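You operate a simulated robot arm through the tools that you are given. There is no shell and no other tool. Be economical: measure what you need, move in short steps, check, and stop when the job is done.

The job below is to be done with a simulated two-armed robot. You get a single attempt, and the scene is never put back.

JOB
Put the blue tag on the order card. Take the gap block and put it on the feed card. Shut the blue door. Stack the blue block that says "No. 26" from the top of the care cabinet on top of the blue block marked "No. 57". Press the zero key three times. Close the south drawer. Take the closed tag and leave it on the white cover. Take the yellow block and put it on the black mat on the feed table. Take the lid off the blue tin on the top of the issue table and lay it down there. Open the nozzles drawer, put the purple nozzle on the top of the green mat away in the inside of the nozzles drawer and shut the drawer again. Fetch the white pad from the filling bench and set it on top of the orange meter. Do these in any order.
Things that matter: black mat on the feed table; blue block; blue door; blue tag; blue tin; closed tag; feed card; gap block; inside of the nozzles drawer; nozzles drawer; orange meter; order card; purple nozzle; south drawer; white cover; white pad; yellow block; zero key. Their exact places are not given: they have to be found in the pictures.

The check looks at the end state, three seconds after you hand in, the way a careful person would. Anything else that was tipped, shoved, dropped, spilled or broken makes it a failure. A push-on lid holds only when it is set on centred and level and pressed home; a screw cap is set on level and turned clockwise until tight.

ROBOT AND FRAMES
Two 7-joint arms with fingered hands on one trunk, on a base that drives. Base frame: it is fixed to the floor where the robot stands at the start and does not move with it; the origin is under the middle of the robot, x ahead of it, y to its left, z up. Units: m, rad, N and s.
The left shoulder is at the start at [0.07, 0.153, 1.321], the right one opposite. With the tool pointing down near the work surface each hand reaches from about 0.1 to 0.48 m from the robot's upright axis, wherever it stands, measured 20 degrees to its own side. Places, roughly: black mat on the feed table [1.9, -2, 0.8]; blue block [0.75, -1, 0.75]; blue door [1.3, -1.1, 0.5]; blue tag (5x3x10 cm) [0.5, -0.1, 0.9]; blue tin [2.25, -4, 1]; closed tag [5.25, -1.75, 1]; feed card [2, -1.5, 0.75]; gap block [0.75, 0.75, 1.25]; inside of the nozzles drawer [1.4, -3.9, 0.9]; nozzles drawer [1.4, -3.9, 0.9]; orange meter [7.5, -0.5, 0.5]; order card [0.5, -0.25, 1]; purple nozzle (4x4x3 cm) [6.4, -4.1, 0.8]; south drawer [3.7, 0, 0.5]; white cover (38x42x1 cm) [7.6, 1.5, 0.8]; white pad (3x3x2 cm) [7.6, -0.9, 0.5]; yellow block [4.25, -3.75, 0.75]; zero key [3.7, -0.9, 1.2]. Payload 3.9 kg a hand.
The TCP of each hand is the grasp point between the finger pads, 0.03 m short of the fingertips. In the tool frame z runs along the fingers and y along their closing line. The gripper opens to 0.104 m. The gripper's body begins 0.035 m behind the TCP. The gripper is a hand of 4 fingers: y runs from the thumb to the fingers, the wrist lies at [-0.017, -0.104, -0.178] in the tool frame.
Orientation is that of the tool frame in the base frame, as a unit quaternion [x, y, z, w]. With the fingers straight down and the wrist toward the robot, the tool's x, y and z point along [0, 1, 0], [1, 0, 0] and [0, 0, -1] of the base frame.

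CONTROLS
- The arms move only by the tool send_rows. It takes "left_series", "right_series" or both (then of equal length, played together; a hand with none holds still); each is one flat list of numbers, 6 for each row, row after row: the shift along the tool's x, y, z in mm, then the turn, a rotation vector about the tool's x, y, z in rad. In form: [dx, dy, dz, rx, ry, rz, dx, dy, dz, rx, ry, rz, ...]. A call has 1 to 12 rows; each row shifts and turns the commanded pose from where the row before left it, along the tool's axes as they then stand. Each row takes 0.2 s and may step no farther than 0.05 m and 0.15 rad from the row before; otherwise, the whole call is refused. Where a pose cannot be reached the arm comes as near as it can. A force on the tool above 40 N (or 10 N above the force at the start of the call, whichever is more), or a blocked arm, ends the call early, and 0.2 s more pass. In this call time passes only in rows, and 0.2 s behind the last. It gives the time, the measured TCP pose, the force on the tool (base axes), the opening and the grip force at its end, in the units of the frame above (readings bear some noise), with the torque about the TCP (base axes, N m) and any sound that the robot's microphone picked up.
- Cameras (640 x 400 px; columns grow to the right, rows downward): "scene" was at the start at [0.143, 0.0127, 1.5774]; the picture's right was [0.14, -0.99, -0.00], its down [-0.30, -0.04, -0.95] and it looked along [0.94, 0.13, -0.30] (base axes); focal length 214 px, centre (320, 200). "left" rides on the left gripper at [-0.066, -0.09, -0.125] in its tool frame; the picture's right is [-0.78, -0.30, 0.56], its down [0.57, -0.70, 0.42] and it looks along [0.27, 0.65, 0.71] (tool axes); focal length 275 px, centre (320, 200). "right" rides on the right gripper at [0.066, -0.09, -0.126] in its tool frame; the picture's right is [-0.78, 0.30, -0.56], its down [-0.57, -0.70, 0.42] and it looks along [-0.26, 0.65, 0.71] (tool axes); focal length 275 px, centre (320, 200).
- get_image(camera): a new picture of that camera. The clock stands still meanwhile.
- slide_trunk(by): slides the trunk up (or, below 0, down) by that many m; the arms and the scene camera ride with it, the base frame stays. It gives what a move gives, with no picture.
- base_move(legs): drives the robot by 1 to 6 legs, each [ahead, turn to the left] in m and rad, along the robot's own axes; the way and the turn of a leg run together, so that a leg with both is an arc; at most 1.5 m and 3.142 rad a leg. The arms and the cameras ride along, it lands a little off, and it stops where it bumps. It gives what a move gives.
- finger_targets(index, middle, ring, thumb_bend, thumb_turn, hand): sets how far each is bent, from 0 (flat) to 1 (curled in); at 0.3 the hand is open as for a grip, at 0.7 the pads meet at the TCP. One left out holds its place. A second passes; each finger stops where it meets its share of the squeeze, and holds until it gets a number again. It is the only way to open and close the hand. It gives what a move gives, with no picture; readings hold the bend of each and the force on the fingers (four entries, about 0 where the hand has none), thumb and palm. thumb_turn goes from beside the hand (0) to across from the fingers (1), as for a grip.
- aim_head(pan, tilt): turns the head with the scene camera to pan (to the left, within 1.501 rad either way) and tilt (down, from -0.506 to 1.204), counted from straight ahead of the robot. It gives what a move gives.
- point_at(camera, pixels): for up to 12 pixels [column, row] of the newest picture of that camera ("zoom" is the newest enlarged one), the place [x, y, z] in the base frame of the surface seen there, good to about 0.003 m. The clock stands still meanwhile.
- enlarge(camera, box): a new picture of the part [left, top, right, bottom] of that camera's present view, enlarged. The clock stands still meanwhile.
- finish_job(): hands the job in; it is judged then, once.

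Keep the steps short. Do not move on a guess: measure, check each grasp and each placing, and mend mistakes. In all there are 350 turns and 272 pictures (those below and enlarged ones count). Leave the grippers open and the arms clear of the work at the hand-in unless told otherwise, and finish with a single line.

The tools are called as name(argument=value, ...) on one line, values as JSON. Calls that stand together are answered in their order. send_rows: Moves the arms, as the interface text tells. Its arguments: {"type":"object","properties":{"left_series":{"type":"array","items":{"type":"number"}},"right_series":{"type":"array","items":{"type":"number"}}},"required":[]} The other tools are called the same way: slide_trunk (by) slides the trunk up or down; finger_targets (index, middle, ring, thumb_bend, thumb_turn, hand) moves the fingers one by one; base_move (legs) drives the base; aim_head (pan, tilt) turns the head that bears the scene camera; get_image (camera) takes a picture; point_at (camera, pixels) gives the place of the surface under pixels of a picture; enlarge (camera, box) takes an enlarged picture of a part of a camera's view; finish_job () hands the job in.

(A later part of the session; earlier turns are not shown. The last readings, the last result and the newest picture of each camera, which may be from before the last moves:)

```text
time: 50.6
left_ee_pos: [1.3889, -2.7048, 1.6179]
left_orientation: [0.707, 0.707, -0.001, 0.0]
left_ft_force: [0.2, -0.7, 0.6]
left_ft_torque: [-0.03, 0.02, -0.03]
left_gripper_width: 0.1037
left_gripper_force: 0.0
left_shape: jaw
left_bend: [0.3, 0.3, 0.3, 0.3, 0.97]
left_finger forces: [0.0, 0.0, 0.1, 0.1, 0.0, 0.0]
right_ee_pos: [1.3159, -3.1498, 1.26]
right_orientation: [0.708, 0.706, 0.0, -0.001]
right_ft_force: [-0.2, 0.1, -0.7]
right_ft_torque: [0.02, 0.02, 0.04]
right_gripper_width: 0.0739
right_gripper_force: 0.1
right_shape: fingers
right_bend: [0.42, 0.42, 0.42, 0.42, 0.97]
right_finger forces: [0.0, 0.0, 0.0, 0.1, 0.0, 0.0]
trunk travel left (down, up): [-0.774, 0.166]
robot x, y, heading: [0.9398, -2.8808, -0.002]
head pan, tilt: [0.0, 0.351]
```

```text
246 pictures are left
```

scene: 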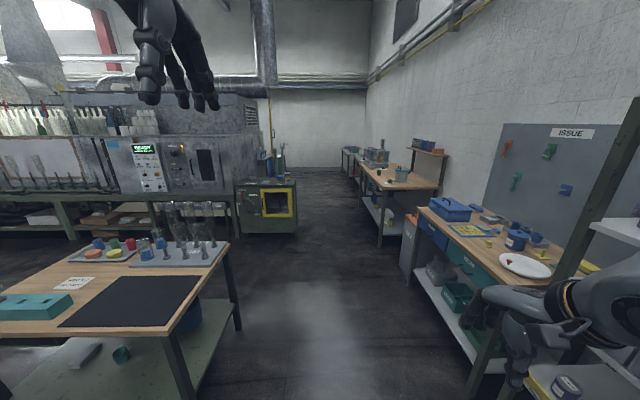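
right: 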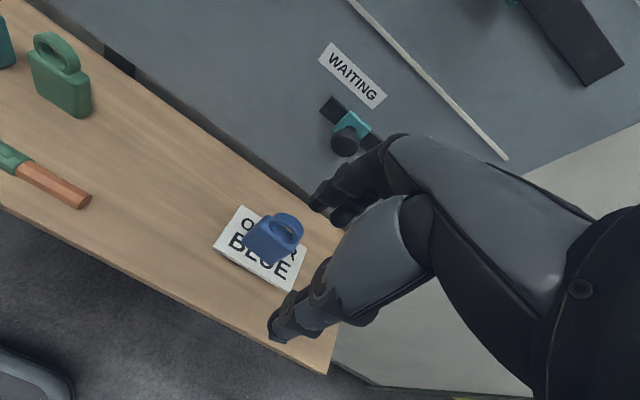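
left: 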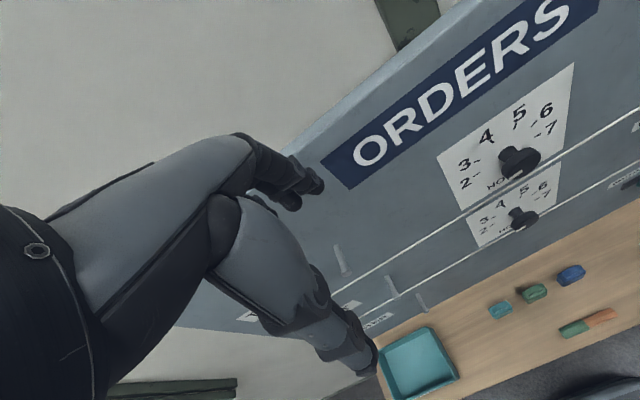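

enlarge(camera="scene", box=[400, 180, 592, 300])

point_at(camera="zoom", pixels=[[155, 70], [385, 200], [385, 180], [430, 280], [60, 95], [480, 290], [230, 165], [520, 250], [620, 300]])

point_at(camera="scene", pixels=[[60, 325], [200, 280], [130, 300], [100, 330], [190, 320], [75, 283], [40, 300], [185, 250], [226, 250], [235, 330], [470, 385], [400, 240]])

```text
3.33 times, centred on (496, 240) of scene
```

zoom: 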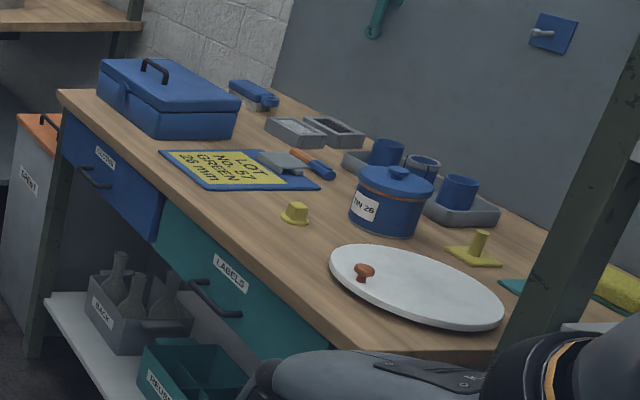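

```text
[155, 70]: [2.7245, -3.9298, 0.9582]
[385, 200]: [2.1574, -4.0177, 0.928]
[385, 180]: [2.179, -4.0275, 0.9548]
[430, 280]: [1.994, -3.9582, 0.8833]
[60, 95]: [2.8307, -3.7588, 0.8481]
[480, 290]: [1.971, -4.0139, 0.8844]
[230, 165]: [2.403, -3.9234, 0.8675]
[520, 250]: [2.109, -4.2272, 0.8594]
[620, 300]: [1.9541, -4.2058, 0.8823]
```

```text
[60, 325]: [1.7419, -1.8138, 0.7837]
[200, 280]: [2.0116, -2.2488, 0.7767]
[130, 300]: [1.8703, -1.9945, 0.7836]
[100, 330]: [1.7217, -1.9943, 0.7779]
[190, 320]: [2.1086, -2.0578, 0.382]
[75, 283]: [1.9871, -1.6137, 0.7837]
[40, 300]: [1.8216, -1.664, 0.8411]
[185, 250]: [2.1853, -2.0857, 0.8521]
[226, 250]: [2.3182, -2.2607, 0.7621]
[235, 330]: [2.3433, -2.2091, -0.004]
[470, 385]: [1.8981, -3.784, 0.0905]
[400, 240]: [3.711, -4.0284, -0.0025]
```

The blue tin with its lid is at about (2.16, -4.03), knob top 0.955. I drive to x 2.33, turn to the table and approach.

base_move(legs=[[1.39, 0], [0, -1.57], [0.35, 0]])

aim_head(pan=0, tilt=0.8)

get_image(camera="scene")

```text
time: 63.3
left_ee_pos: [2.4856, -3.6979, 1.6185]
left_orientation: [1.0, -0.011, 0.0, 0.002]
left_ft_force: [0.1, 0.6, -1.3]
left_ft_torque: [-0.02, 0.0, 0.0]
left_gripper_width: 0.1037
left_gripper_force: 0.2
left_shape: jaw
left_bend: [0.3, 0.3, 0.3, 0.3, 0.97]
left_finger forces: [0.0, 0.0, 0.0, 0.0, 0.1, 0.0]
right_ee_pos: [2.0407, -3.6161, 1.2605]
right_orientation: [1.0, -0.012, 0.0, 0.0]
right_ft_force: [-0.1, -0.1, 0.6]
right_ft_torque: [0.01, 0.02, 0.0]
right_gripper_width: 0.0744
right_gripper_force: 0.1
right_shape: fingers
right_bend: [0.42, 0.42, 0.42, 0.42, 0.97]
right_finger forces: [0.1, 0.0, 0.1, 0.0, 0.0, 0.0]
trunk travel left (down, up): [-0.774, 0.166]
robot x, y, heading: [2.3203, -3.2474, -1.599]
head pan, tilt: [0.0, 0.351]
```

```text
time: 64.2
left_ee_pos: [2.4856, -3.7024, 1.619]
left_orientation: [1.0, -0.011, -0.001, 0.0]
left_ft_force: [-0.6, 0.1, 0.2]
left_ft_torque: [0.03, 0.0, 0.0]
left_gripper_width: 0.1036
left_gripper_force: 0.1
left_shape: jaw
left_bend: [0.3, 0.3, 0.3, 0.3, 0.97]
left_finger forces: [0.0, 0.0, 0.0, 0.1, 0.0, 0.0]
right_ee_pos: [2.0414, -3.6192, 1.2601]
right_orientation: [1.0, -0.012, -0.001, 0.0]
right_ft_force: [0.5, 0.7, 1.0]
right_ft_torque: [0.0, 0.0, 0.0]
right_gripper_width: 0.0743
right_gripper_force: 0.1
right_shape: fingers
right_bend: [0.42, 0.42, 0.42, 0.42, 0.97]
right_finger forces: [0.0, 0.0, 0.0, 0.1, 0.0, 0.0]
trunk travel left (down, up): [-0.774, 0.166]
robot x, y, heading: [2.3246, -3.2475, -1.598]
head pan, tilt: [0.0, 0.799]
```

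```text
244 pictures are left
```

scene: 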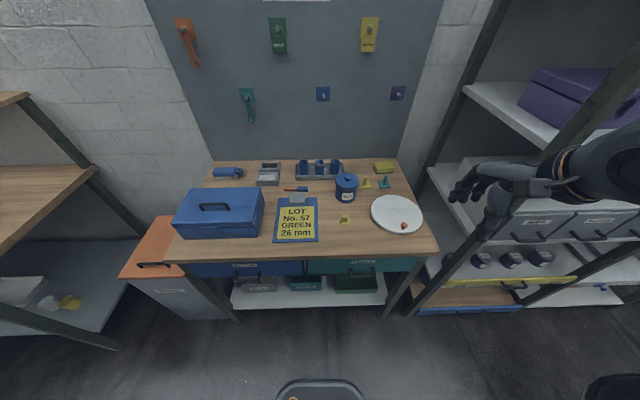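

point_at(camera="scene", pixels=[[320, 385], [320, 255], [346, 178], [347, 196], [336, 183], [357, 185], [404, 226], [345, 220], [360, 230], [310, 300], [365, 183], [300, 190]])

enlarge(camera="scene", box=[270, 150, 430, 250])

```text
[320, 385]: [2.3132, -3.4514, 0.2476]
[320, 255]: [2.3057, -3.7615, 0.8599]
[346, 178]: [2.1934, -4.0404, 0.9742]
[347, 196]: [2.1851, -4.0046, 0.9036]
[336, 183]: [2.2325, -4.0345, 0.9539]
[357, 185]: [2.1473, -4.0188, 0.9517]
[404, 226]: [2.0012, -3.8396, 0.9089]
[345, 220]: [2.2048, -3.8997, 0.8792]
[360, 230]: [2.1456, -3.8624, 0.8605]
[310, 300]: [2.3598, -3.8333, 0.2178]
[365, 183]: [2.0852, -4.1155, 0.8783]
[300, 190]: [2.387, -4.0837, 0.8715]
```

```text
4.00 times, centred on (350, 200) of scene
```

zoom: 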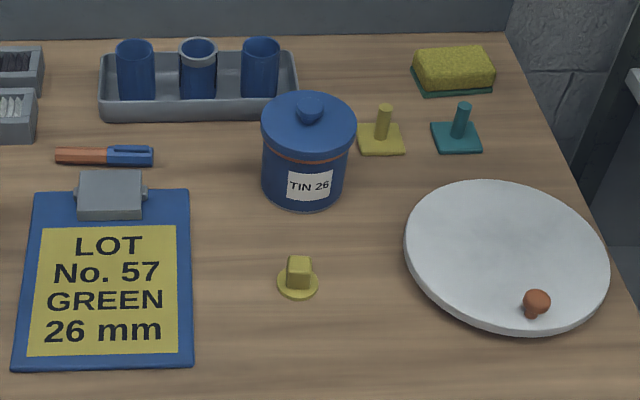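

I drive a further 0.31 m, still short of the lower shelf.

base_move(legs=[[0.0, 0.028], [0.31, 0]])

aim_head(pan=-0.2, tilt=0.95)

get_image(camera="scene")

```text
time: 66.6
left_ee_pos: [2.4994, -4.0044, 1.6197]
left_orientation: [1.0, 0.001, -0.001, 0.001]
left_ft_force: [-0.5, -0.4, -0.6]
left_ft_torque: [-0.02, 0.0, -0.01]
left_gripper_width: 0.1037
left_gripper_force: 0.0
left_shape: jaw
left_bend: [0.3, 0.3, 0.3, 0.3, 0.97]
left_finger forces: [0.0, 0.0, 0.1, 0.1, 0.1, 0.0]
right_ee_pos: [2.0524, -3.9355, 1.2622]
right_orientation: [1.0, 0.002, 0.0, 0.001]
right_ft_force: [0.5, 1.1, 0.3]
right_ft_torque: [0.03, -0.01, 0.01]
right_gripper_width: 0.0741
right_gripper_force: 0.1
right_shape: fingers
right_bend: [0.42, 0.42, 0.42, 0.42, 0.97]
right_finger forces: [0.0, 0.0, 0.1, 0.1, 0.0, 0.1]
trunk travel left (down, up): [-0.774, 0.166]
robot x, y, heading: [2.3247, -3.557, -1.576]
head pan, tilt: [0.0, 0.799]
```

```text
time: 67.4
left_ee_pos: [2.4982, -4.0069, 1.6199]
left_orientation: [1.0, 0.002, -0.001, 0.001]
left_ft_force: [-0.7, 0.0, 0.6]
left_ft_torque: [0.0, -0.01, -0.02]
left_gripper_width: 0.1036
left_gripper_force: 0.0
left_shape: jaw
left_bend: [0.3, 0.3, 0.3, 0.3, 0.97]
left_finger forces: [0.0, 0.0, 0.0, 0.1, 0.0, 0.0]
right_ee_pos: [2.0518, -3.936, 1.2604]
right_orientation: [1.0, 0.001, 0.0, 0.0]
right_ft_force: [-0.7, -0.4, -0.1]
right_ft_torque: [-0.03, 0.0, 0.03]
right_gripper_width: 0.0742
right_gripper_force: 0.0
right_shape: fingers
right_bend: [0.42, 0.42, 0.42, 0.42, 0.97]
right_finger forces: [0.0, 0.0, 0.1, 0.1, 0.0, 0.0]
trunk travel left (down, up): [-0.774, 0.166]
robot x, y, heading: [2.3193, -3.5544, -1.572]
head pan, tilt: [-0.201, 0.949]
```

```text
242 pictures are left
```

scene: 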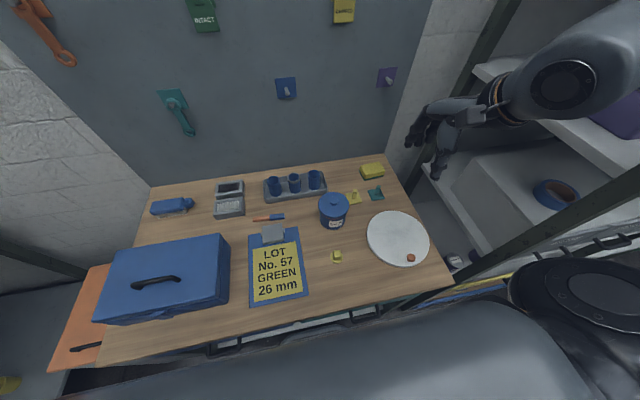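

The right arm is near the shelf post; I measure both.

point_at(camera="scene", pixels=[[545, 250], [480, 60], [600, 190], [560, 80], [520, 90], [620, 20], [333, 200], [333, 213], [322, 208], [346, 206], [340, 280], [390, 240]])

enlarge(camera="scene", box=[290, 170, 450, 270])

```text
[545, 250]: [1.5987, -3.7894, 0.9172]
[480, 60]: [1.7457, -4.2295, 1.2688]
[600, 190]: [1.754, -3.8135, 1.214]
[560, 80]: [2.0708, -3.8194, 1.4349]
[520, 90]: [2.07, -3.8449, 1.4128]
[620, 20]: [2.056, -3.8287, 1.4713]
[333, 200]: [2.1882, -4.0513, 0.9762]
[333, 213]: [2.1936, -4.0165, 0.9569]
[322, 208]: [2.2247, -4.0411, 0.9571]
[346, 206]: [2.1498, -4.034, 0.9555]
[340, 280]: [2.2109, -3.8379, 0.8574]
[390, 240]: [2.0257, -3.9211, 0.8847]
```

```text
4.00 times, centred on (370, 220) of scene
```

zoom: 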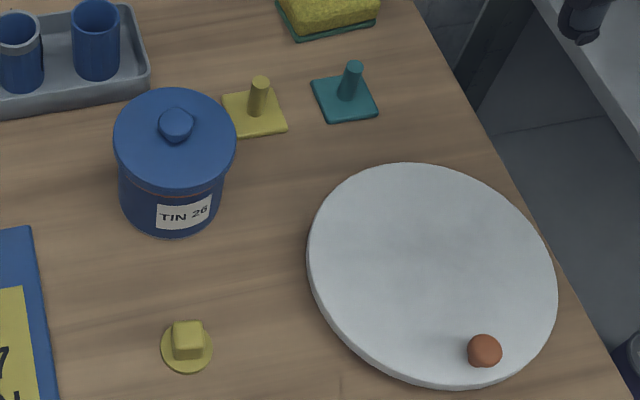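

point_at(camera="zoom", pixels=[[176, 112], [176, 120], [176, 130], [176, 140], [162, 122], [190, 122], [176, 92], [176, 183], [118, 140], [234, 140], [188, 330], [310, 260]])

```text
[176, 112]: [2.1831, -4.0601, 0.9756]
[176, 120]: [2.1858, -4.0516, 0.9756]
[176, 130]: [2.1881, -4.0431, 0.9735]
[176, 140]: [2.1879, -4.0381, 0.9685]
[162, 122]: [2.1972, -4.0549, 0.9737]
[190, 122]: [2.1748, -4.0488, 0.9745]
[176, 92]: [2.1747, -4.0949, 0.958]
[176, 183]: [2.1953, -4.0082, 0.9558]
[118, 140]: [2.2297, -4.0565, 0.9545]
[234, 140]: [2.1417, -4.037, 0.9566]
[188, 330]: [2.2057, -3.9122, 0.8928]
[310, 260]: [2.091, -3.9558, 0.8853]
```

Knob centre (2.186, -4.050), top 0.976, lid top 0.956. I move the right hand above it.

send_rows(right_series=[45, 0, 0, 0, 0, 0, 45, 0, 0, 0, 0, 0, 44, 20, 0, 0, 0, 0, 0, 45, 0, 0, 0, 0, 0, 45, 0, 0, 0, 0, 0, 4, 45, 0, 0, 0, 0, 0, 45, 0, 0, 0, 0, 0, 45, 0, 0, 0, 0, 0, 45, 0, 0, 0, 0, 0, 35, 0, 0, 0])

get_image(camera="right")

enlarge(camera="scene", box=[260, 150, 420, 250])

```text
time: 69.6
left_ee_pos: [2.4988, -4.0055, 1.6197]
left_orientation: [1.0, 0.002, -0.001, 0.001]
left_ft_force: [-0.7, 0.5, 0.3]
left_ft_torque: [-0.03, 0.01, 0.01]
left_gripper_width: 0.1037
left_gripper_force: 0.0
left_shape: jaw
left_bend: [0.3, 0.3, 0.3, 0.3, 0.97]
left_finger forces: [0.0, 0.0, 0.0, 0.0, 0.0, 0.0]
right_ee_pos: [2.1697, -4.0384, 1.0616]
right_orientation: [1.0, 0.001, 0.0, 0.002]
right_ft_force: [0.8, 0.1, 0.8]
right_ft_torque: [-0.02, -0.01, 0.0]
right_gripper_width: 0.0744
right_gripper_force: 0.1
right_shape: fingers
right_bend: [0.42, 0.42, 0.42, 0.42, 0.97]
right_finger forces: [0.1, 0.1, 0.0, 0.0, 0.0, 0.0]
right hand out of reach, approached as far as the arm can: row 9, 10
trunk travel left (down, up): [-0.774, 0.166]
robot x, y, heading: [2.32, -3.5561, -1.573]
head pan, tilt: [-0.201, 0.949]
```

```text
240 pictures are left
```

right: 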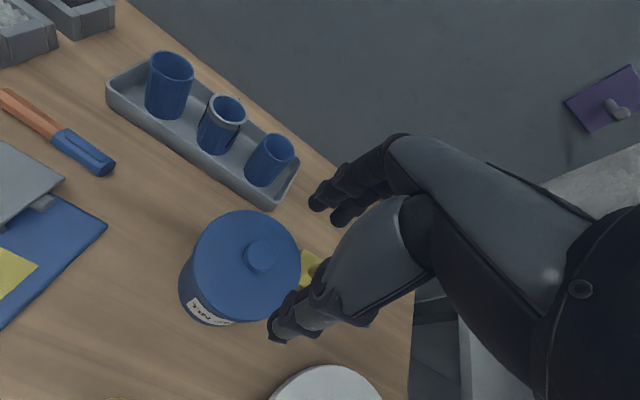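

```text
4.00 times, centred on (340, 200) of scene
```

zoom: 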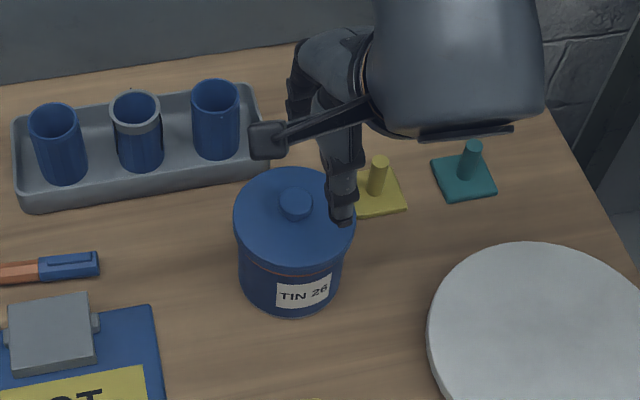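

The reach limit is met at this height. I raise the hand 0.1, lower the trunk by 0.12, and check.

send_rows(right_series=[0, 0, -45, 0, 0, 0, 0, 0, -45, 0, 0, 0])

slide_trunk(by=-0.12)

```text
time: 70.2
left_ee_pos: [2.4997, -4.0032, 1.6188]
left_orientation: [1.0, 0.002, -0.001, 0.002]
left_ft_force: [0.4, -0.4, 0.7]
left_ft_torque: [-0.02, -0.01, 0.03]
left_gripper_width: 0.1037
left_gripper_force: 0.0
left_shape: jaw
left_bend: [0.3, 0.3, 0.3, 0.3, 0.97]
left_finger forces: [0.0, 0.0, 0.0, 0.0, 0.1, 0.0]
right_ee_pos: [2.1696, -4.038, 1.1522]
right_orientation: [1.0, 0.001, 0.0, 0.001]
right_ft_force: [0.0, 0.3, 0.0]
right_ft_torque: [-0.03, 0.0, -0.01]
right_gripper_width: 0.0743
right_gripper_force: 0.1
right_shape: fingers
right_bend: [0.42, 0.42, 0.42, 0.42, 0.97]
right_finger forces: [0.0, 0.1, 0.0, 0.0, 0.0, 0.0]
trunk travel left (down, up): [-0.774, 0.166]
robot x, y, heading: [2.3199, -3.5567, -1.57]
head pan, tilt: [-0.201, 0.949]
```

```text
time: 71.7
left_ee_pos: [2.4977, -4.0066, 1.5002]
left_orientation: [1.0, 0.002, -0.001, 0.001]
left_ft_force: [-0.9, -0.4, 0.0]
left_ft_torque: [0.04, 0.01, 0.0]
left_gripper_width: 0.1038
left_gripper_force: 0.1
left_shape: jaw
left_bend: [0.3, 0.3, 0.3, 0.3, 0.97]
left_finger forces: [0.0, 0.0, 0.0, 0.1, 0.0, 0.0]
right_ee_pos: [2.1696, -4.0397, 1.031]
right_orientation: [1.0, 0.002, 0.0, 0.0]
right_ft_force: [0.9, -0.3, 0.5]
right_ft_torque: [-0.05, 0.0, 0.02]
right_gripper_width: 0.0745
right_gripper_force: 0.0
right_shape: fingers
right_bend: [0.42, 0.42, 0.42, 0.42, 0.97]
right_finger forces: [0.1, 0.0, 0.0, 0.1, 0.0, 0.0]
trunk travel left (down, up): [-0.654, 0.286]
robot x, y, heading: [2.3199, -3.5559, -1.568]
head pan, tilt: [-0.201, 0.949]
```

Now I go to (2.186, -4.050, 0.99) in two rows.

send_rows(right_series=[16, 10, 0, 0, 0, 0, 0, 0, 20, 0, 0, 0, 0, 0, 20, 0, 0, 0])

enlarge(camera="right", box=[160, 150, 400, 350])

enlarge(camera="scene", box=[260, 150, 420, 250])

```text
time: 72.5
left_ee_pos: [2.4972, -4.0064, 1.4982]
left_orientation: [1.0, 0.002, -0.001, 0.001]
left_ft_force: [-0.1, 1.1, 0.3]
left_ft_torque: [-0.03, 0.01, -0.03]
left_gripper_width: 0.1034
left_gripper_force: 0.1
left_shape: jaw
left_bend: [0.3, 0.3, 0.3, 0.3, 0.97]
left_finger forces: [0.1, 0.0, 0.0, 0.0, 0.0, 0.0]
right_ee_pos: [2.1837, -4.0496, 0.9914]
right_orientation: [1.0, 0.0, 0.0, 0.0]
right_ft_force: [-1.5, -0.2, 2.0]
right_ft_torque: [-0.04, 0.03, 0.0]
right_gripper_width: 0.0745
right_gripper_force: 0.5
right_shape: fingers
right_bend: [0.42, 0.42, 0.42, 0.42, 0.97]
right_finger forces: [0.1, 1.2, 0.1, 0.1, 0.0, 0.0]
trunk travel left (down, up): [-0.654, 0.286]
robot x, y, heading: [2.318, -3.5561, -1.57]
head pan, tilt: [-0.201, 0.949]
```

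```text
2.00 times, centred on (280, 250) of right
```

zoom: 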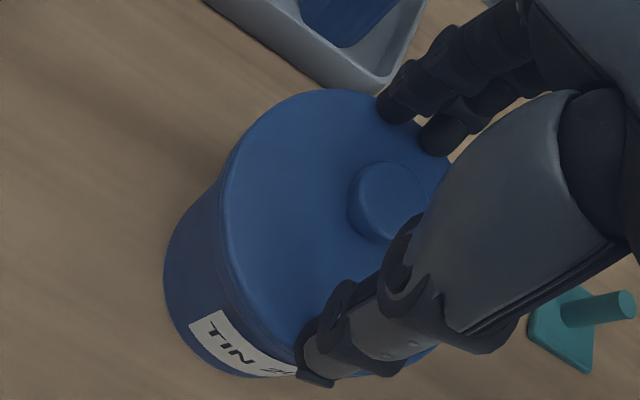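

```text
4.00 times, centred on (340, 200) of scene
```

zoom: 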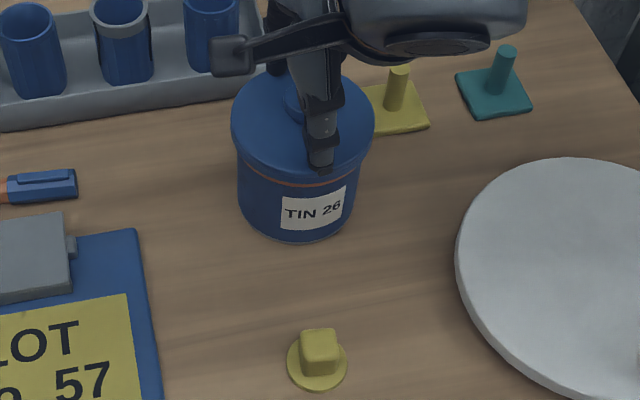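

A fingertip touches the lid lightly. I rise 5 mm and close around the knob.

send_rows(right_series=[4, 2, -5, 0, 0, 0])

finger_targets(hand="right", index=0.72, middle=0.72, ring=0.72, thumb_bend=0.72)

enlarge(camera="right", box=[160, 150, 400, 350])

```text
time: 72.9
left_ee_pos: [2.4981, -4.0076, 1.4996]
left_orientation: [1.0, 0.002, -0.001, 0.002]
left_ft_force: [0.4, -0.3, -0.2]
left_ft_torque: [-0.03, -0.03, 0.0]
left_gripper_width: 0.1039
left_gripper_force: 0.1
left_shape: jaw
left_bend: [0.3, 0.3, 0.3, 0.3, 0.97]
left_finger forces: [0.0, 0.0, 0.0, 0.0, 0.1, 0.0]
right_ee_pos: [2.1884, -4.0518, 0.9955]
right_orientation: [1.0, 0.002, 0.0, 0.0]
right_ft_force: [-0.3, -0.3, 0.4]
right_ft_torque: [0.02, -0.01, 0.0]
right_gripper_width: 0.0747
right_gripper_force: 0.1
right_shape: fingers
right_bend: [0.42, 0.42, 0.42, 0.42, 0.97]
right_finger forces: [0.1, 0.0, 0.0, 0.0, 0.0, 0.0]
trunk travel left (down, up): [-0.654, 0.286]
robot x, y, heading: [2.3175, -3.5573, -1.572]
head pan, tilt: [-0.201, 0.949]
```

```text
time: 73.9
left_ee_pos: [2.4975, -4.0068, 1.4982]
left_orientation: [1.0, 0.002, -0.001, 0.001]
left_ft_force: [0.6, 0.4, 0.1]
left_ft_torque: [0.0, 0.0, -0.02]
left_gripper_width: 0.1038
left_gripper_force: 0.0
left_shape: jaw
left_bend: [0.3, 0.3, 0.3, 0.3, 0.97]
left_finger forces: [0.1, 0.0, 0.1, 0.1, 0.0, 0.0]
right_ee_pos: [2.189, -4.0526, 0.997]
right_orientation: [1.0, 0.001, -0.001, 0.0]
right_ft_force: [1.2, 0.2, 0.3]
right_ft_torque: [0.04, 0.03, 0.01]
right_gripper_width: 0.0172
right_gripper_force: 11.7
right_shape: fingers
right_bend: [0.71, 0.65, 0.72, 0.63, 0.96]
right_finger forces: [5.8, 7.6, 0.1, 0.1, 10.1, 0.1]
trunk travel left (down, up): [-0.654, 0.286]
robot x, y, heading: [2.3182, -3.556, -1.568]
head pan, tilt: [-0.201, 0.949]
heard: snap
```

```text
2.00 times, centred on (280, 250) of right
```

zoom: 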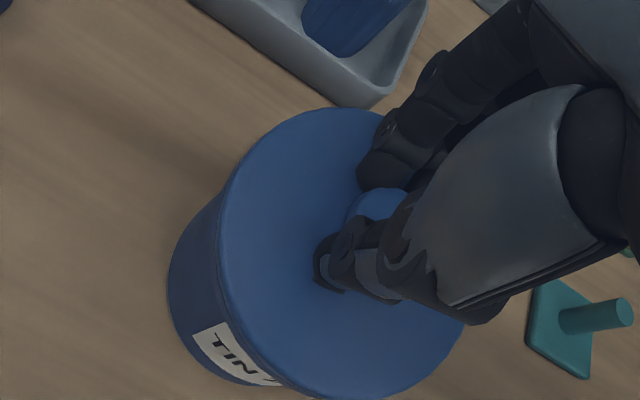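

A snap was heard and the knob is gripped with 11 N. I lift slowly.

send_rows(right_series=[0, 0, -5, 0, 0, 0, 0, 0, -10, 0, 0, 0, 0, 0, -15, 0, 0, 0, 0, 0, -20, 0, 0, 0])

get_image(camera="right")

enlarge(camera="scene", box=[260, 170, 420, 270])

```text
time: 74.9
left_ee_pos: [2.4976, -4.0064, 1.4978]
left_orientation: [1.0, 0.001, -0.001, 0.001]
left_ft_force: [-0.6, -1.0, 0.7]
left_ft_torque: [0.01, 0.0, 0.01]
left_gripper_width: 0.104
left_gripper_force: 0.1
left_shape: jaw
left_bend: [0.3, 0.3, 0.3, 0.3, 0.97]
left_finger forces: [0.0, 0.1, 0.0, 0.1, 0.1, 0.0]
right_ee_pos: [2.1899, -4.0516, 1.0465]
right_orientation: [1.0, 0.003, -0.001, 0.0]
right_ft_force: [0.3, 0.8, 0.1]
right_ft_torque: [-0.01, 0.04, -0.01]
right_gripper_width: 0.0163
right_gripper_force: 10.9
right_shape: fingers
right_bend: [0.71, 0.66, 0.72, 0.63, 0.95]
right_finger forces: [4.7, 7.5, 0.0, 0.0, 9.8, 0.0]
trunk travel left (down, up): [-0.654, 0.286]
robot x, y, heading: [2.3218, -3.5565, -1.569]
head pan, tilt: [-0.201, 0.949]
```

```text
235 pictures are left
```

right: 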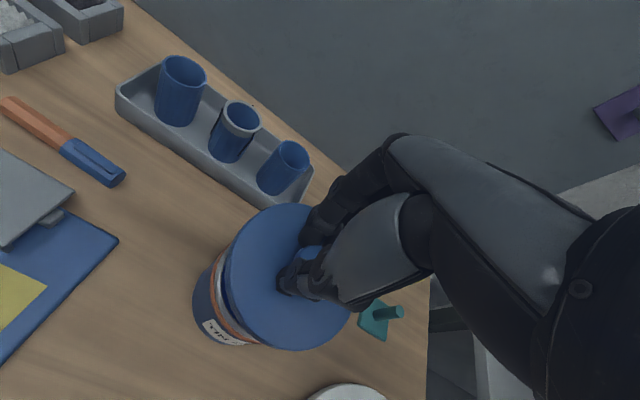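

```text
4.00 times, centred on (340, 220) of scene
```

zoom: 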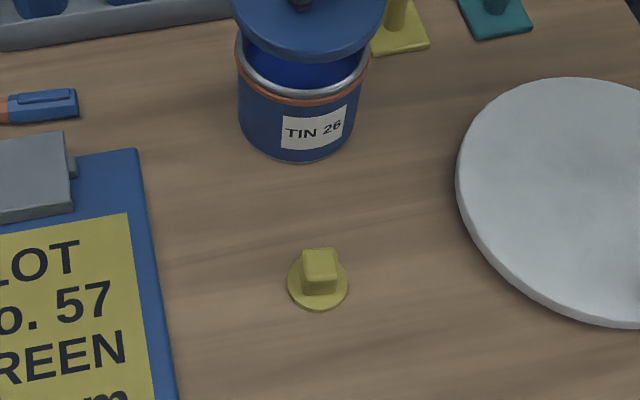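

The lid is off. I carry it to the bare spot at about (2.16, -3.825).

send_rows(right_series=[0, -20, -25, 0, 0, 0, -5, -45, 0, 0, 0, 0, -5, -45, 0, 0, 0, 0, -10, -45, 0, 0, 0, 0, -10, -45, 0, 0, 0, 0, 0, -25, 40, 0, 0, 0, 0, 0, 40, 0, 0, 0, 0, 0, 35, 0, 0, 0])

get_image(camera="scene")

get_image(camera="right")

```text
time: 76.7
left_ee_pos: [2.5, -4.01, 1.4978]
left_orientation: [1.0, 0.002, -0.002, 0.0]
left_ft_force: [0.5, -1.3, 0.1]
left_ft_torque: [0.05, 0.02, -0.02]
left_gripper_width: 0.1035
left_gripper_force: 0.0
left_shape: jaw
left_bend: [0.3, 0.3, 0.3, 0.3, 0.97]
left_finger forces: [0.1, 0.0, 0.1, 0.1, 0.0, 0.1]
right_ee_pos: [2.1744, -3.9212, 0.9963]
right_orientation: [1.0, 0.001, -0.001, 0.001]
right_ft_force: [0.6, -0.2, -1.0]
right_ft_torque: [0.02, 0.03, 0.02]
right_gripper_width: 0.0161
right_gripper_force: 10.8
right_shape: fingers
right_bend: [0.71, 0.66, 0.72, 0.63, 0.95]
right_finger forces: [4.6, 7.6, 0.0, 0.1, 9.8, 0.0]
right hand out of reach, approached as far as the arm can: row 4, 5, 6
trunk travel left (down, up): [-0.654, 0.286]
robot x, y, heading: [2.3183, -3.5581, -1.571]
head pan, tilt: [-0.201, 0.949]
```

```text
233 pictures are left
```

scene: 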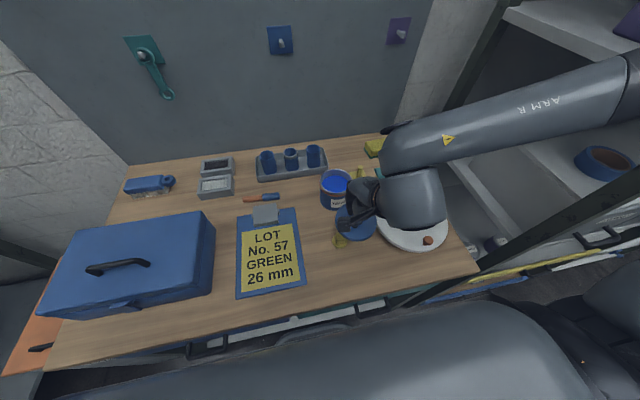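

```text
232 pictures are left
```

right: 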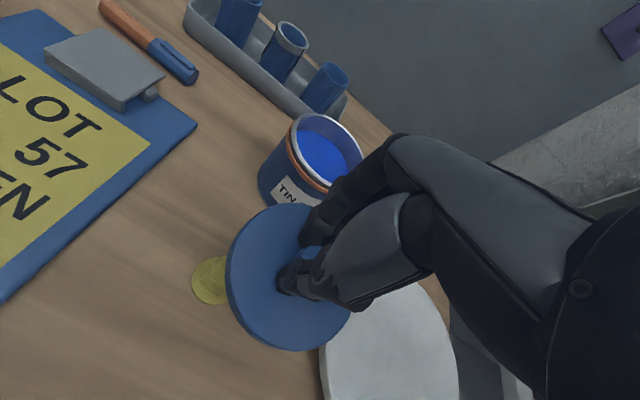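

The hand cannot come nearer to the body, so I back the base by 0.095 m instead.

base_move(legs=[[-0.097, 0]])

get_image(camera="scene")

get_image(camera="right")

```text
time: 77.8
left_ee_pos: [2.4978, -3.911, 1.4977]
left_orientation: [1.0, 0.003, -0.001, -0.001]
left_ft_force: [-0.1, 0.2, 0.7]
left_ft_torque: [0.01, -0.01, 0.0]
left_gripper_width: 0.1037
left_gripper_force: 0.1
left_shape: jaw
left_bend: [0.3, 0.3, 0.3, 0.3, 0.97]
left_finger forces: [0.0, 0.1, 0.1, 0.1, 0.1, 0.0]
right_ee_pos: [2.1737, -3.8241, 0.995]
right_orientation: [1.0, 0.001, 0.0, -0.001]
right_ft_force: [-0.4, -1.2, -0.1]
right_ft_torque: [0.02, -0.03, -0.02]
right_gripper_width: 0.0158
right_gripper_force: 11.1
right_shape: fingers
right_bend: [0.71, 0.66, 0.72, 0.63, 0.95]
right_finger forces: [4.7, 7.5, 0.1, 0.0, 9.7, 0.0]
trunk travel left (down, up): [-0.654, 0.286]
robot x, y, heading: [2.3212, -3.459, -1.571]
head pan, tilt: [-0.201, 0.949]
```

```text
231 pictures are left
```

scene: 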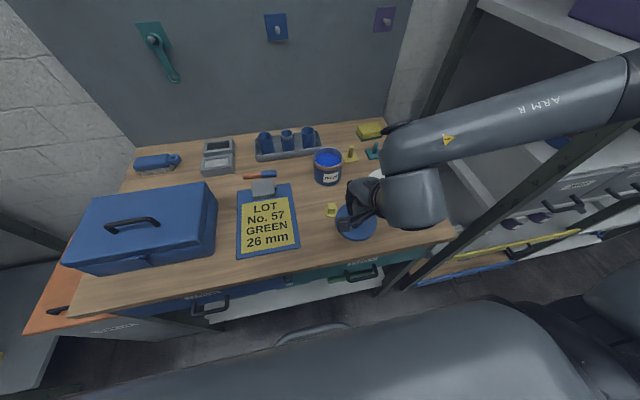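

```text
230 pictures are left
```

right: 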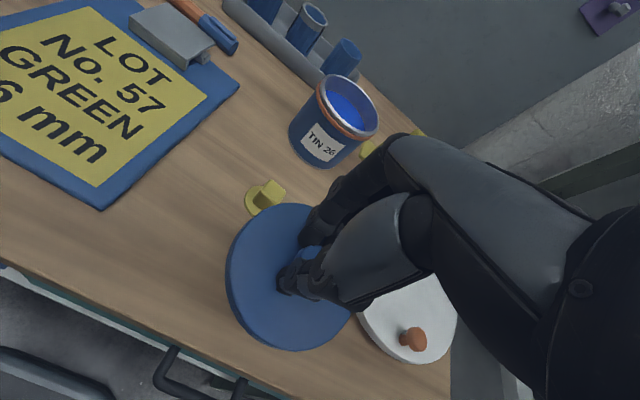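

send_rows(right_series=[0, 0, 30, 0, 0, 0, 0, 0, 30, 0, 0, 0, 0, 0, 12, 0, 0, 0])

get_image(camera="right")

```text
time: 78.6
left_ee_pos: [2.4954, -3.9097, 1.4996]
left_orientation: [1.0, 0.001, 0.0, 0.001]
left_ft_force: [-0.4, 0.5, -0.5]
left_ft_torque: [-0.03, -0.02, 0.02]
left_gripper_width: 0.1034
left_gripper_force: 0.0
left_shape: jaw
left_bend: [0.3, 0.3, 0.3, 0.3, 0.97]
left_finger forces: [0.0, 0.0, 0.0, 0.0, 0.0, 0.1]
right_ee_pos: [2.1709, -3.8206, 0.9246]
right_orientation: [1.0, 0.001, 0.002, 0.001]
right_ft_force: [0.4, -0.2, -0.5]
right_ft_torque: [-0.04, 0.01, -0.01]
right_gripper_width: 0.0156
right_gripper_force: 10.8
right_shape: fingers
right_bend: [0.71, 0.66, 0.72, 0.63, 0.95]
right_finger forces: [4.6, 7.6, 0.1, 0.0, 9.7, 0.0]
trunk travel left (down, up): [-0.654, 0.286]
robot x, y, heading: [2.3177, -3.4567, -1.568]
head pan, tilt: [-0.201, 0.949]
```

```text
229 pictures are left
```

right: 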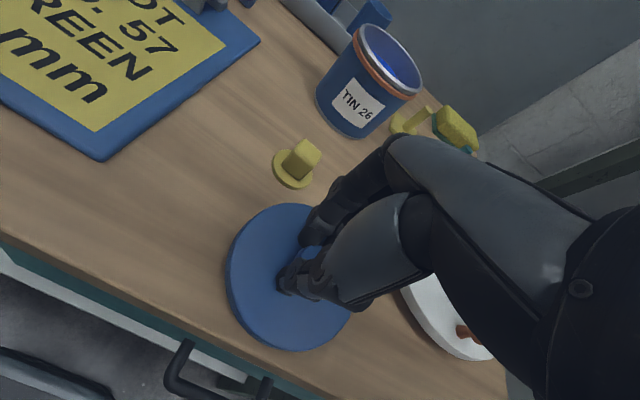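

send_rows(right_series=[0, 0, 4, 0, 0, 0, 0, 0, 3, 0, 0, 0, 0, 0, 3, 0, 0, 0, 0, 0, 2, 0, 0, 0])

```text
time: 79.6
left_ee_pos: [2.4986, -3.9093, 1.4988]
left_orientation: [1.0, 0.001, -0.001, 0.0]
left_ft_force: [0.8, -0.3, 0.3]
left_ft_torque: [-0.01, -0.01, 0.0]
left_gripper_width: 0.1038
left_gripper_force: 0.1
left_shape: jaw
left_bend: [0.3, 0.3, 0.3, 0.3, 0.97]
left_finger forces: [0.0, 0.0, 0.1, 0.1, 0.1, 0.0]
right_ee_pos: [2.1728, -3.8226, 0.9121]
right_orientation: [1.0, 0.0, 0.0, 0.0]
right_ft_force: [-0.2, -0.1, 0.6]
right_ft_torque: [-0.01, -0.03, 0.0]
right_gripper_width: 0.016
right_gripper_force: 11.6
right_shape: fingers
right_bend: [0.71, 0.66, 0.72, 0.63, 0.95]
right_finger forces: [4.7, 7.5, 0.0, 0.0, 9.8, 0.0]
trunk travel left (down, up): [-0.654, 0.286]
robot x, y, heading: [2.3203, -3.4599, -1.57]
head pan, tilt: [-0.201, 0.949]
```

send_rows(right_series=[0, 0, 2, 0, 0, 0, 0, 0, 2, 0, 0, 0, 0, 0, 2, 0, 0, 0])

get_image(camera="right")

```text
time: 80.4
left_ee_pos: [2.4977, -3.9102, 1.4994]
left_orientation: [1.0, 0.002, -0.001, 0.0]
left_ft_force: [0.4, 0.6, 0.0]
left_ft_torque: [0.0, 0.01, 0.0]
left_gripper_width: 0.1038
left_gripper_force: 0.1
left_shape: jaw
left_bend: [0.3, 0.3, 0.3, 0.3, 0.97]
left_finger forces: [0.0, 0.1, 0.0, 0.0, 0.0, 0.1]
right_ee_pos: [2.1727, -3.8221, 0.9072]
right_orientation: [1.0, 0.001, -0.001, 0.0]
right_ft_force: [-0.1, -0.6, 1.2]
right_ft_torque: [0.04, -0.02, 0.01]
right_gripper_width: 0.0159
right_gripper_force: 10.9
right_shape: fingers
right_bend: [0.71, 0.66, 0.72, 0.64, 0.95]
right_finger forces: [4.8, 8.0, 0.0, 0.1, 9.9, 0.1]
trunk travel left (down, up): [-0.654, 0.286]
robot x, y, heading: [2.3185, -3.4616, -1.573]
head pan, tilt: [-0.201, 0.949]
```

```text
228 pictures are left
```

right: 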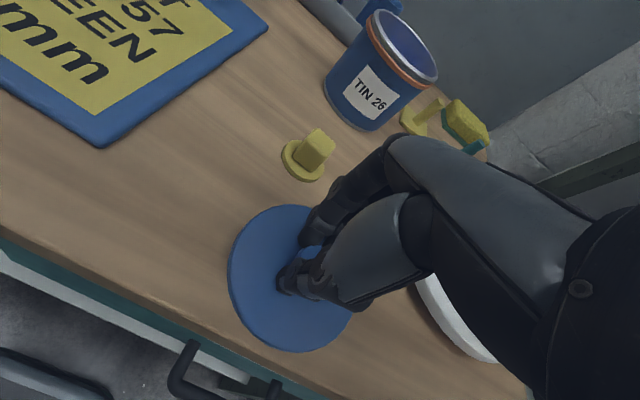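

send_rows(right_series=[0, 0, 2, 0, 0, 0, 0, 0, 2, 0, 0, 0])

```text
time: 81.0
left_ee_pos: [2.4994, -3.9098, 1.4986]
left_orientation: [1.0, 0.002, -0.001, -0.001]
left_ft_force: [-0.1, 0.1, 0.3]
left_ft_torque: [-0.05, 0.01, -0.01]
left_gripper_width: 0.1037
left_gripper_force: 0.0
left_shape: jaw
left_bend: [0.3, 0.3, 0.3, 0.3, 0.97]
left_finger forces: [0.0, 0.0, 0.0, 0.0, 0.0, 0.1]
right_ee_pos: [2.1701, -3.8226, 0.9033]
right_orientation: [1.0, 0.002, 0.0, 0.001]
right_ft_force: [-0.4, -1.5, 3.1]
right_ft_torque: [0.09, -0.03, -0.01]
right_gripper_width: 0.0159
right_gripper_force: 11.8
right_shape: fingers
right_bend: [0.71, 0.66, 0.72, 0.64, 0.95]
right_finger forces: [5.5, 8.3, 0.0, 0.0, 10.4, 0.0]
trunk travel left (down, up): [-0.654, 0.286]
robot x, y, heading: [2.3202, -3.4596, -1.574]
head pan, tilt: [-0.201, 0.949]
```

It rests on the table (3 N). I open the hand and lift away.

finger_targets(hand="right", index=0.52, middle=0.52, ring=0.52, thumb_bend=0.48)

send_rows(right_series=[0, 0, -20, 0, 0, 0, 0, 0, -40, 0, 0, 0, 0, 0, -45, 0, 0, 0, 0, 0, -45, 0, 0, 0, 0, 0, -45, 0, 0, 0])

get_image(camera="scene")

get_image(camera="right")

```text
time: 82.0
left_ee_pos: [2.4977, -3.9104, 1.4987]
left_orientation: [1.0, 0.003, -0.001, 0.001]
left_ft_force: [-1.0, -0.3, -0.3]
left_ft_torque: [-0.01, 0.03, -0.01]
left_gripper_width: 0.1035
left_gripper_force: 0.2
left_shape: jaw
left_bend: [0.3, 0.3, 0.3, 0.3, 0.97]
left_finger forces: [0.1, 0.0, 0.1, 0.1, 0.0, 0.0]
right_ee_pos: [2.1715, -3.8233, 0.9029]
right_orientation: [1.0, 0.001, 0.0, 0.0]
right_ft_force: [-0.2, -0.4, 0.0]
right_ft_torque: [0.02, 0.01, 0.01]
right_gripper_width: 0.0531
right_gripper_force: 0.0
right_shape: fingers
right_bend: [0.52, 0.52, 0.52, 0.48, 0.97]
right_finger forces: [0.0, 0.0, 0.0, 0.0, 0.0, 0.1]
trunk travel left (down, up): [-0.654, 0.286]
robot x, y, heading: [2.3188, -3.4611, -1.572]
head pan, tilt: [-0.201, 0.949]
```

```text
time: 83.2
left_ee_pos: [2.4993, -3.9089, 1.4988]
left_orientation: [1.0, 0.003, -0.001, 0.001]
left_ft_force: [1.2, 0.1, -0.6]
left_ft_torque: [-0.01, 0.02, 0.0]
left_gripper_width: 0.1039
left_gripper_force: 0.0
left_shape: jaw
left_bend: [0.3, 0.3, 0.3, 0.3, 0.97]
left_finger forces: [0.0, 0.0, 0.1, 0.0, 0.0, 0.0]
right_ee_pos: [2.1747, -3.82, 1.0996]
right_orientation: [1.0, 0.001, -0.001, 0.0]
right_ft_force: [-0.4, 0.4, 0.0]
right_ft_torque: [0.02, 0.01, 0.0]
right_gripper_width: 0.0532
right_gripper_force: 0.1
right_shape: fingers
right_bend: [0.52, 0.52, 0.52, 0.48, 0.97]
right_finger forces: [0.0, 0.0, 0.1, 0.0, 0.0, 0.0]
trunk travel left (down, up): [-0.654, 0.286]
robot x, y, heading: [2.3217, -3.4615, -1.574]
head pan, tilt: [-0.201, 0.949]
```

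```text
227 pictures are left
```

scene: 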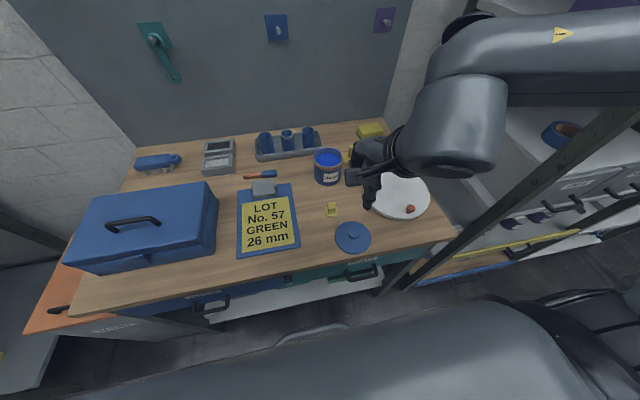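

```text
226 pictures are left
```

right: 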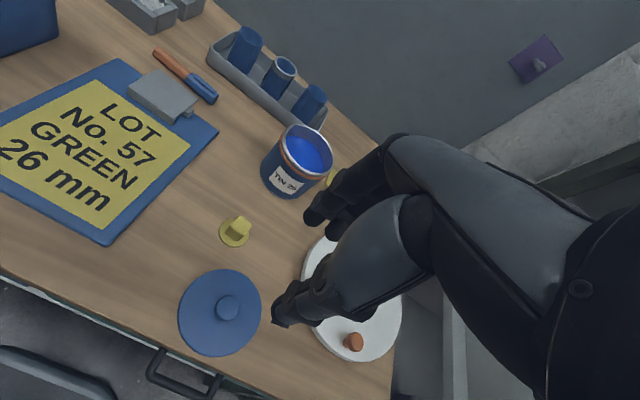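

Lid lies flat on the table; the tin is undisturbed. I raise the arm, back away and drive east to the next bench.

send_rows(right_series=[0, 0, -45, 0, 0, 0, 0, 0, -45, 0, 0, 0, 0, 0, -45, 0, 0, 0])

base_move(legs=[[-0.6, 0], [0, 1.57], [1.3, 0]])

aim_head(pan=-0.6, tilt=0.5)

get_image(camera="scene")

```text
time: 84.0
left_ee_pos: [2.4967, -3.9098, 1.498]
left_orientation: [1.0, 0.002, -0.001, 0.001]
left_ft_force: [0.3, -0.4, 0.2]
left_ft_torque: [-0.02, 0.02, 0.01]
left_gripper_width: 0.1037
left_gripper_force: 0.1
left_shape: jaw
left_bend: [0.3, 0.3, 0.3, 0.3, 0.97]
left_finger forces: [0.0, 0.0, 0.1, 0.1, 0.1, 0.0]
right_ee_pos: [2.1736, -3.821, 1.2323]
right_orientation: [1.0, 0.001, -0.001, 0.0]
right_ft_force: [0.0, 0.8, 0.2]
right_ft_torque: [-0.03, 0.0, 0.01]
right_gripper_width: 0.0534
right_gripper_force: 0.1
right_shape: fingers
right_bend: [0.52, 0.52, 0.52, 0.48, 0.97]
right_finger forces: [0.0, 0.0, 0.0, 0.0, 0.1, 0.1]
trunk travel left (down, up): [-0.654, 0.286]
robot x, y, heading: [2.3195, -3.4637, -1.572]
head pan, tilt: [-0.201, 0.949]
```

```text
time: 97.4
left_ee_pos: [4.0908, -2.7027, 1.4975]
left_orientation: [0.71, 0.705, 0.0, 0.001]
left_ft_force: [0.1, -0.2, 0.5]
left_ft_torque: [-0.04, 0.02, -0.03]
left_gripper_width: 0.1036
left_gripper_force: 0.0
left_shape: jaw
left_bend: [0.3, 0.3, 0.3, 0.3, 0.97]
left_finger forces: [0.0, 0.1, 0.0, 0.1, 0.0, 0.0]
right_ee_pos: [3.9984, -3.0275, 1.2332]
right_orientation: [0.71, 0.704, 0.001, 0.0]
right_ft_force: [-0.3, -0.4, 0.3]
right_ft_torque: [-0.01, 0.03, -0.02]
right_gripper_width: 0.0534
right_gripper_force: 0.1
right_shape: fingers
right_bend: [0.52, 0.52, 0.52, 0.48, 0.97]
right_finger forces: [0.1, 0.0, 0.0, 0.0, 0.0, 0.1]
trunk travel left (down, up): [-0.654, 0.286]
robot x, y, heading: [3.6391, -2.874, -0.008]
head pan, tilt: [-0.201, 0.949]
```

```text
time: 98.3
left_ee_pos: [4.092, -2.7029, 1.4992]
left_orientation: [0.71, 0.705, 0.0, 0.0]
left_ft_force: [0.0, 0.2, -0.1]
left_ft_torque: [0.01, 0.03, 0.0]
left_gripper_width: 0.104
left_gripper_force: 0.0
left_shape: jaw
left_bend: [0.3, 0.3, 0.3, 0.3, 0.97]
left_finger forces: [0.0, 0.0, 0.0, 0.0, 0.0, 0.0]
right_ee_pos: [3.9999, -3.0259, 1.2334]
right_orientation: [0.71, 0.704, -0.001, 0.0]
right_ft_force: [-0.1, 0.6, 0.0]
right_ft_torque: [-0.03, -0.01, -0.01]
right_gripper_width: 0.0532
right_gripper_force: 0.1
right_shape: fingers
right_bend: [0.52, 0.52, 0.52, 0.48, 0.97]
right_finger forces: [0.0, 0.0, 0.0, 0.1, 0.0, 0.0]
trunk travel left (down, up): [-0.654, 0.286]
robot x, y, heading: [3.6378, -2.875, -0.011]
head pan, tilt: [-0.6, 0.499]
```

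```text
225 pictures are left
```

scene: 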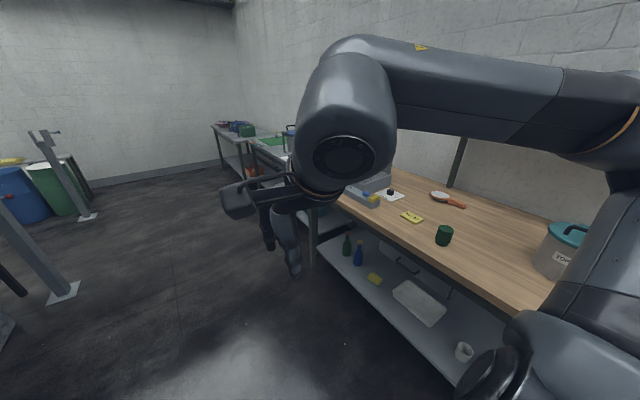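

enlarge(camera="scene", box=[330, 170, 490, 270])

point_at(camera="scene", pixels=[[412, 217], [443, 235], [390, 195], [370, 198], [440, 197], [375, 278], [430, 260], [345, 210]])

```text
4.00 times, centred on (410, 220) of scene
```

zoom: 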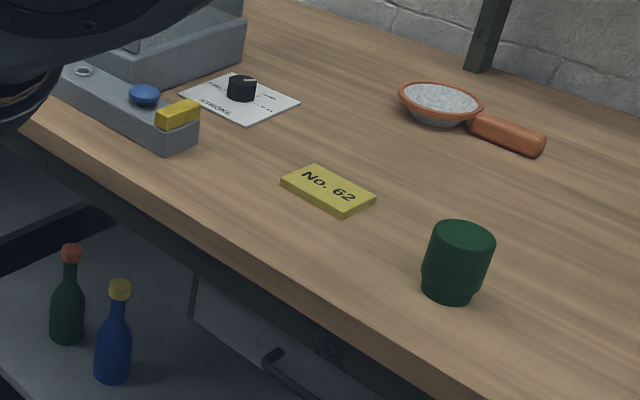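

```text
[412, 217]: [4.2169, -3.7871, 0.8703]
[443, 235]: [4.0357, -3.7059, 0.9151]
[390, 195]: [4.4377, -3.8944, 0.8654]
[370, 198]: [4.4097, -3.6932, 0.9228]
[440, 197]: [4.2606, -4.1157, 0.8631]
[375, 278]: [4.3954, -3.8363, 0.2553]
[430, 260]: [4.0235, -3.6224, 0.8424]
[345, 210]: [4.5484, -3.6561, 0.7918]
```

point_at(camera="zoom", pixels=[[283, 184], [316, 168], [374, 197], [342, 212], [328, 190], [270, 200], [342, 222], [400, 200], [340, 230], [260, 230]])

```text
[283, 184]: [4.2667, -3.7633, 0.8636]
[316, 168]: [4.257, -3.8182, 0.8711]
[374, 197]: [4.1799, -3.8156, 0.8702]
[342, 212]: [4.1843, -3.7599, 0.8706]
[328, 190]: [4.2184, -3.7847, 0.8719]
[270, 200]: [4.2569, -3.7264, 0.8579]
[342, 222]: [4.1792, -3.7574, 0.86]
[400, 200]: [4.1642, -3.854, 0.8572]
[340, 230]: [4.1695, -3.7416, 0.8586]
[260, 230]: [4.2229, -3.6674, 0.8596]
```

The yellow block "No. 62" lies flat: x 4.18–4.26, y -3.76…-3.82, top 0.871. I drive to (4.36, -3.38) facing it.

base_move(legs=[[0.72, 0], [0, -1.56], [0.45, 0]])

aim_head(pan=-0.1, tilt=0.95)

get_image(camera="scene")

```text
time: 108.4
left_ee_pos: [4.5374, -3.7861, 1.4989]
left_orientation: [1.0, 0.0, -0.001, 0.001]
left_ft_force: [0.2, 0.3, 0.6]
left_ft_torque: [-0.02, 0.01, 0.01]
left_gripper_width: 0.1037
left_gripper_force: 0.1
left_shape: jaw
left_bend: [0.3, 0.3, 0.3, 0.3, 0.97]
left_finger forces: [0.1, 0.0, 0.1, 0.0, 0.0, 0.0]
right_ee_pos: [4.2143, -3.6969, 1.2354]
right_orientation: [1.0, -0.001, 0.0, 0.001]
right_ft_force: [-0.6, 0.6, -0.6]
right_ft_torque: [0.0, 0.0, -0.04]
right_gripper_width: 0.0531
right_gripper_force: 0.2
right_shape: fingers
right_bend: [0.52, 0.52, 0.52, 0.48, 0.97]
right_finger forces: [0.1, 0.1, 0.0, 0.0, 0.1, 0.0]
trunk travel left (down, up): [-0.654, 0.286]
robot x, y, heading: [4.3625, -3.3365, -1.577]
head pan, tilt: [-0.6, 0.499]
```

```text
time: 109.3
left_ee_pos: [4.5379, -3.7875, 1.4985]
left_orientation: [1.0, 0.0, 0.0, 0.001]
left_ft_force: [-0.1, 1.2, 0.5]
left_ft_torque: [-0.01, -0.02, -0.01]
left_gripper_width: 0.1039
left_gripper_force: 0.0
left_shape: jaw
left_bend: [0.3, 0.3, 0.3, 0.3, 0.97]
left_finger forces: [0.1, 0.0, 0.1, 0.0, 0.1, 0.0]
right_ee_pos: [4.2137, -3.6965, 1.233]
right_orientation: [1.0, -0.001, 0.0, 0.001]
right_ft_force: [0.0, -0.6, 0.2]
right_ft_torque: [0.0, -0.01, 0.02]
right_gripper_width: 0.0535
right_gripper_force: 0.0
right_shape: fingers
right_bend: [0.52, 0.52, 0.52, 0.48, 0.97]
right_finger forces: [0.0, 0.1, 0.0, 0.0, 0.0, 0.0]
trunk travel left (down, up): [-0.654, 0.286]
robot x, y, heading: [4.3636, -3.3361, -1.577]
head pan, tilt: [-0.099, 0.949]
```

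```text
223 pictures are left
```

scene: 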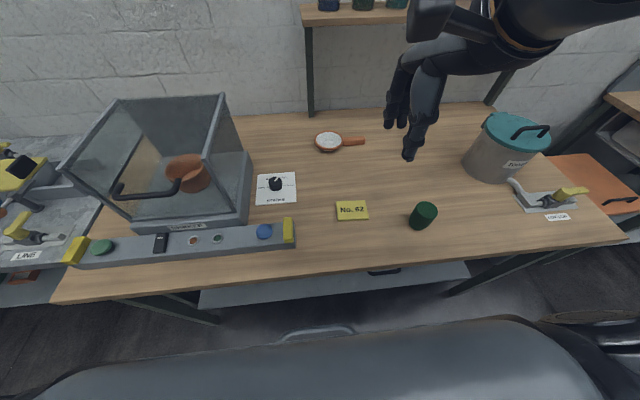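

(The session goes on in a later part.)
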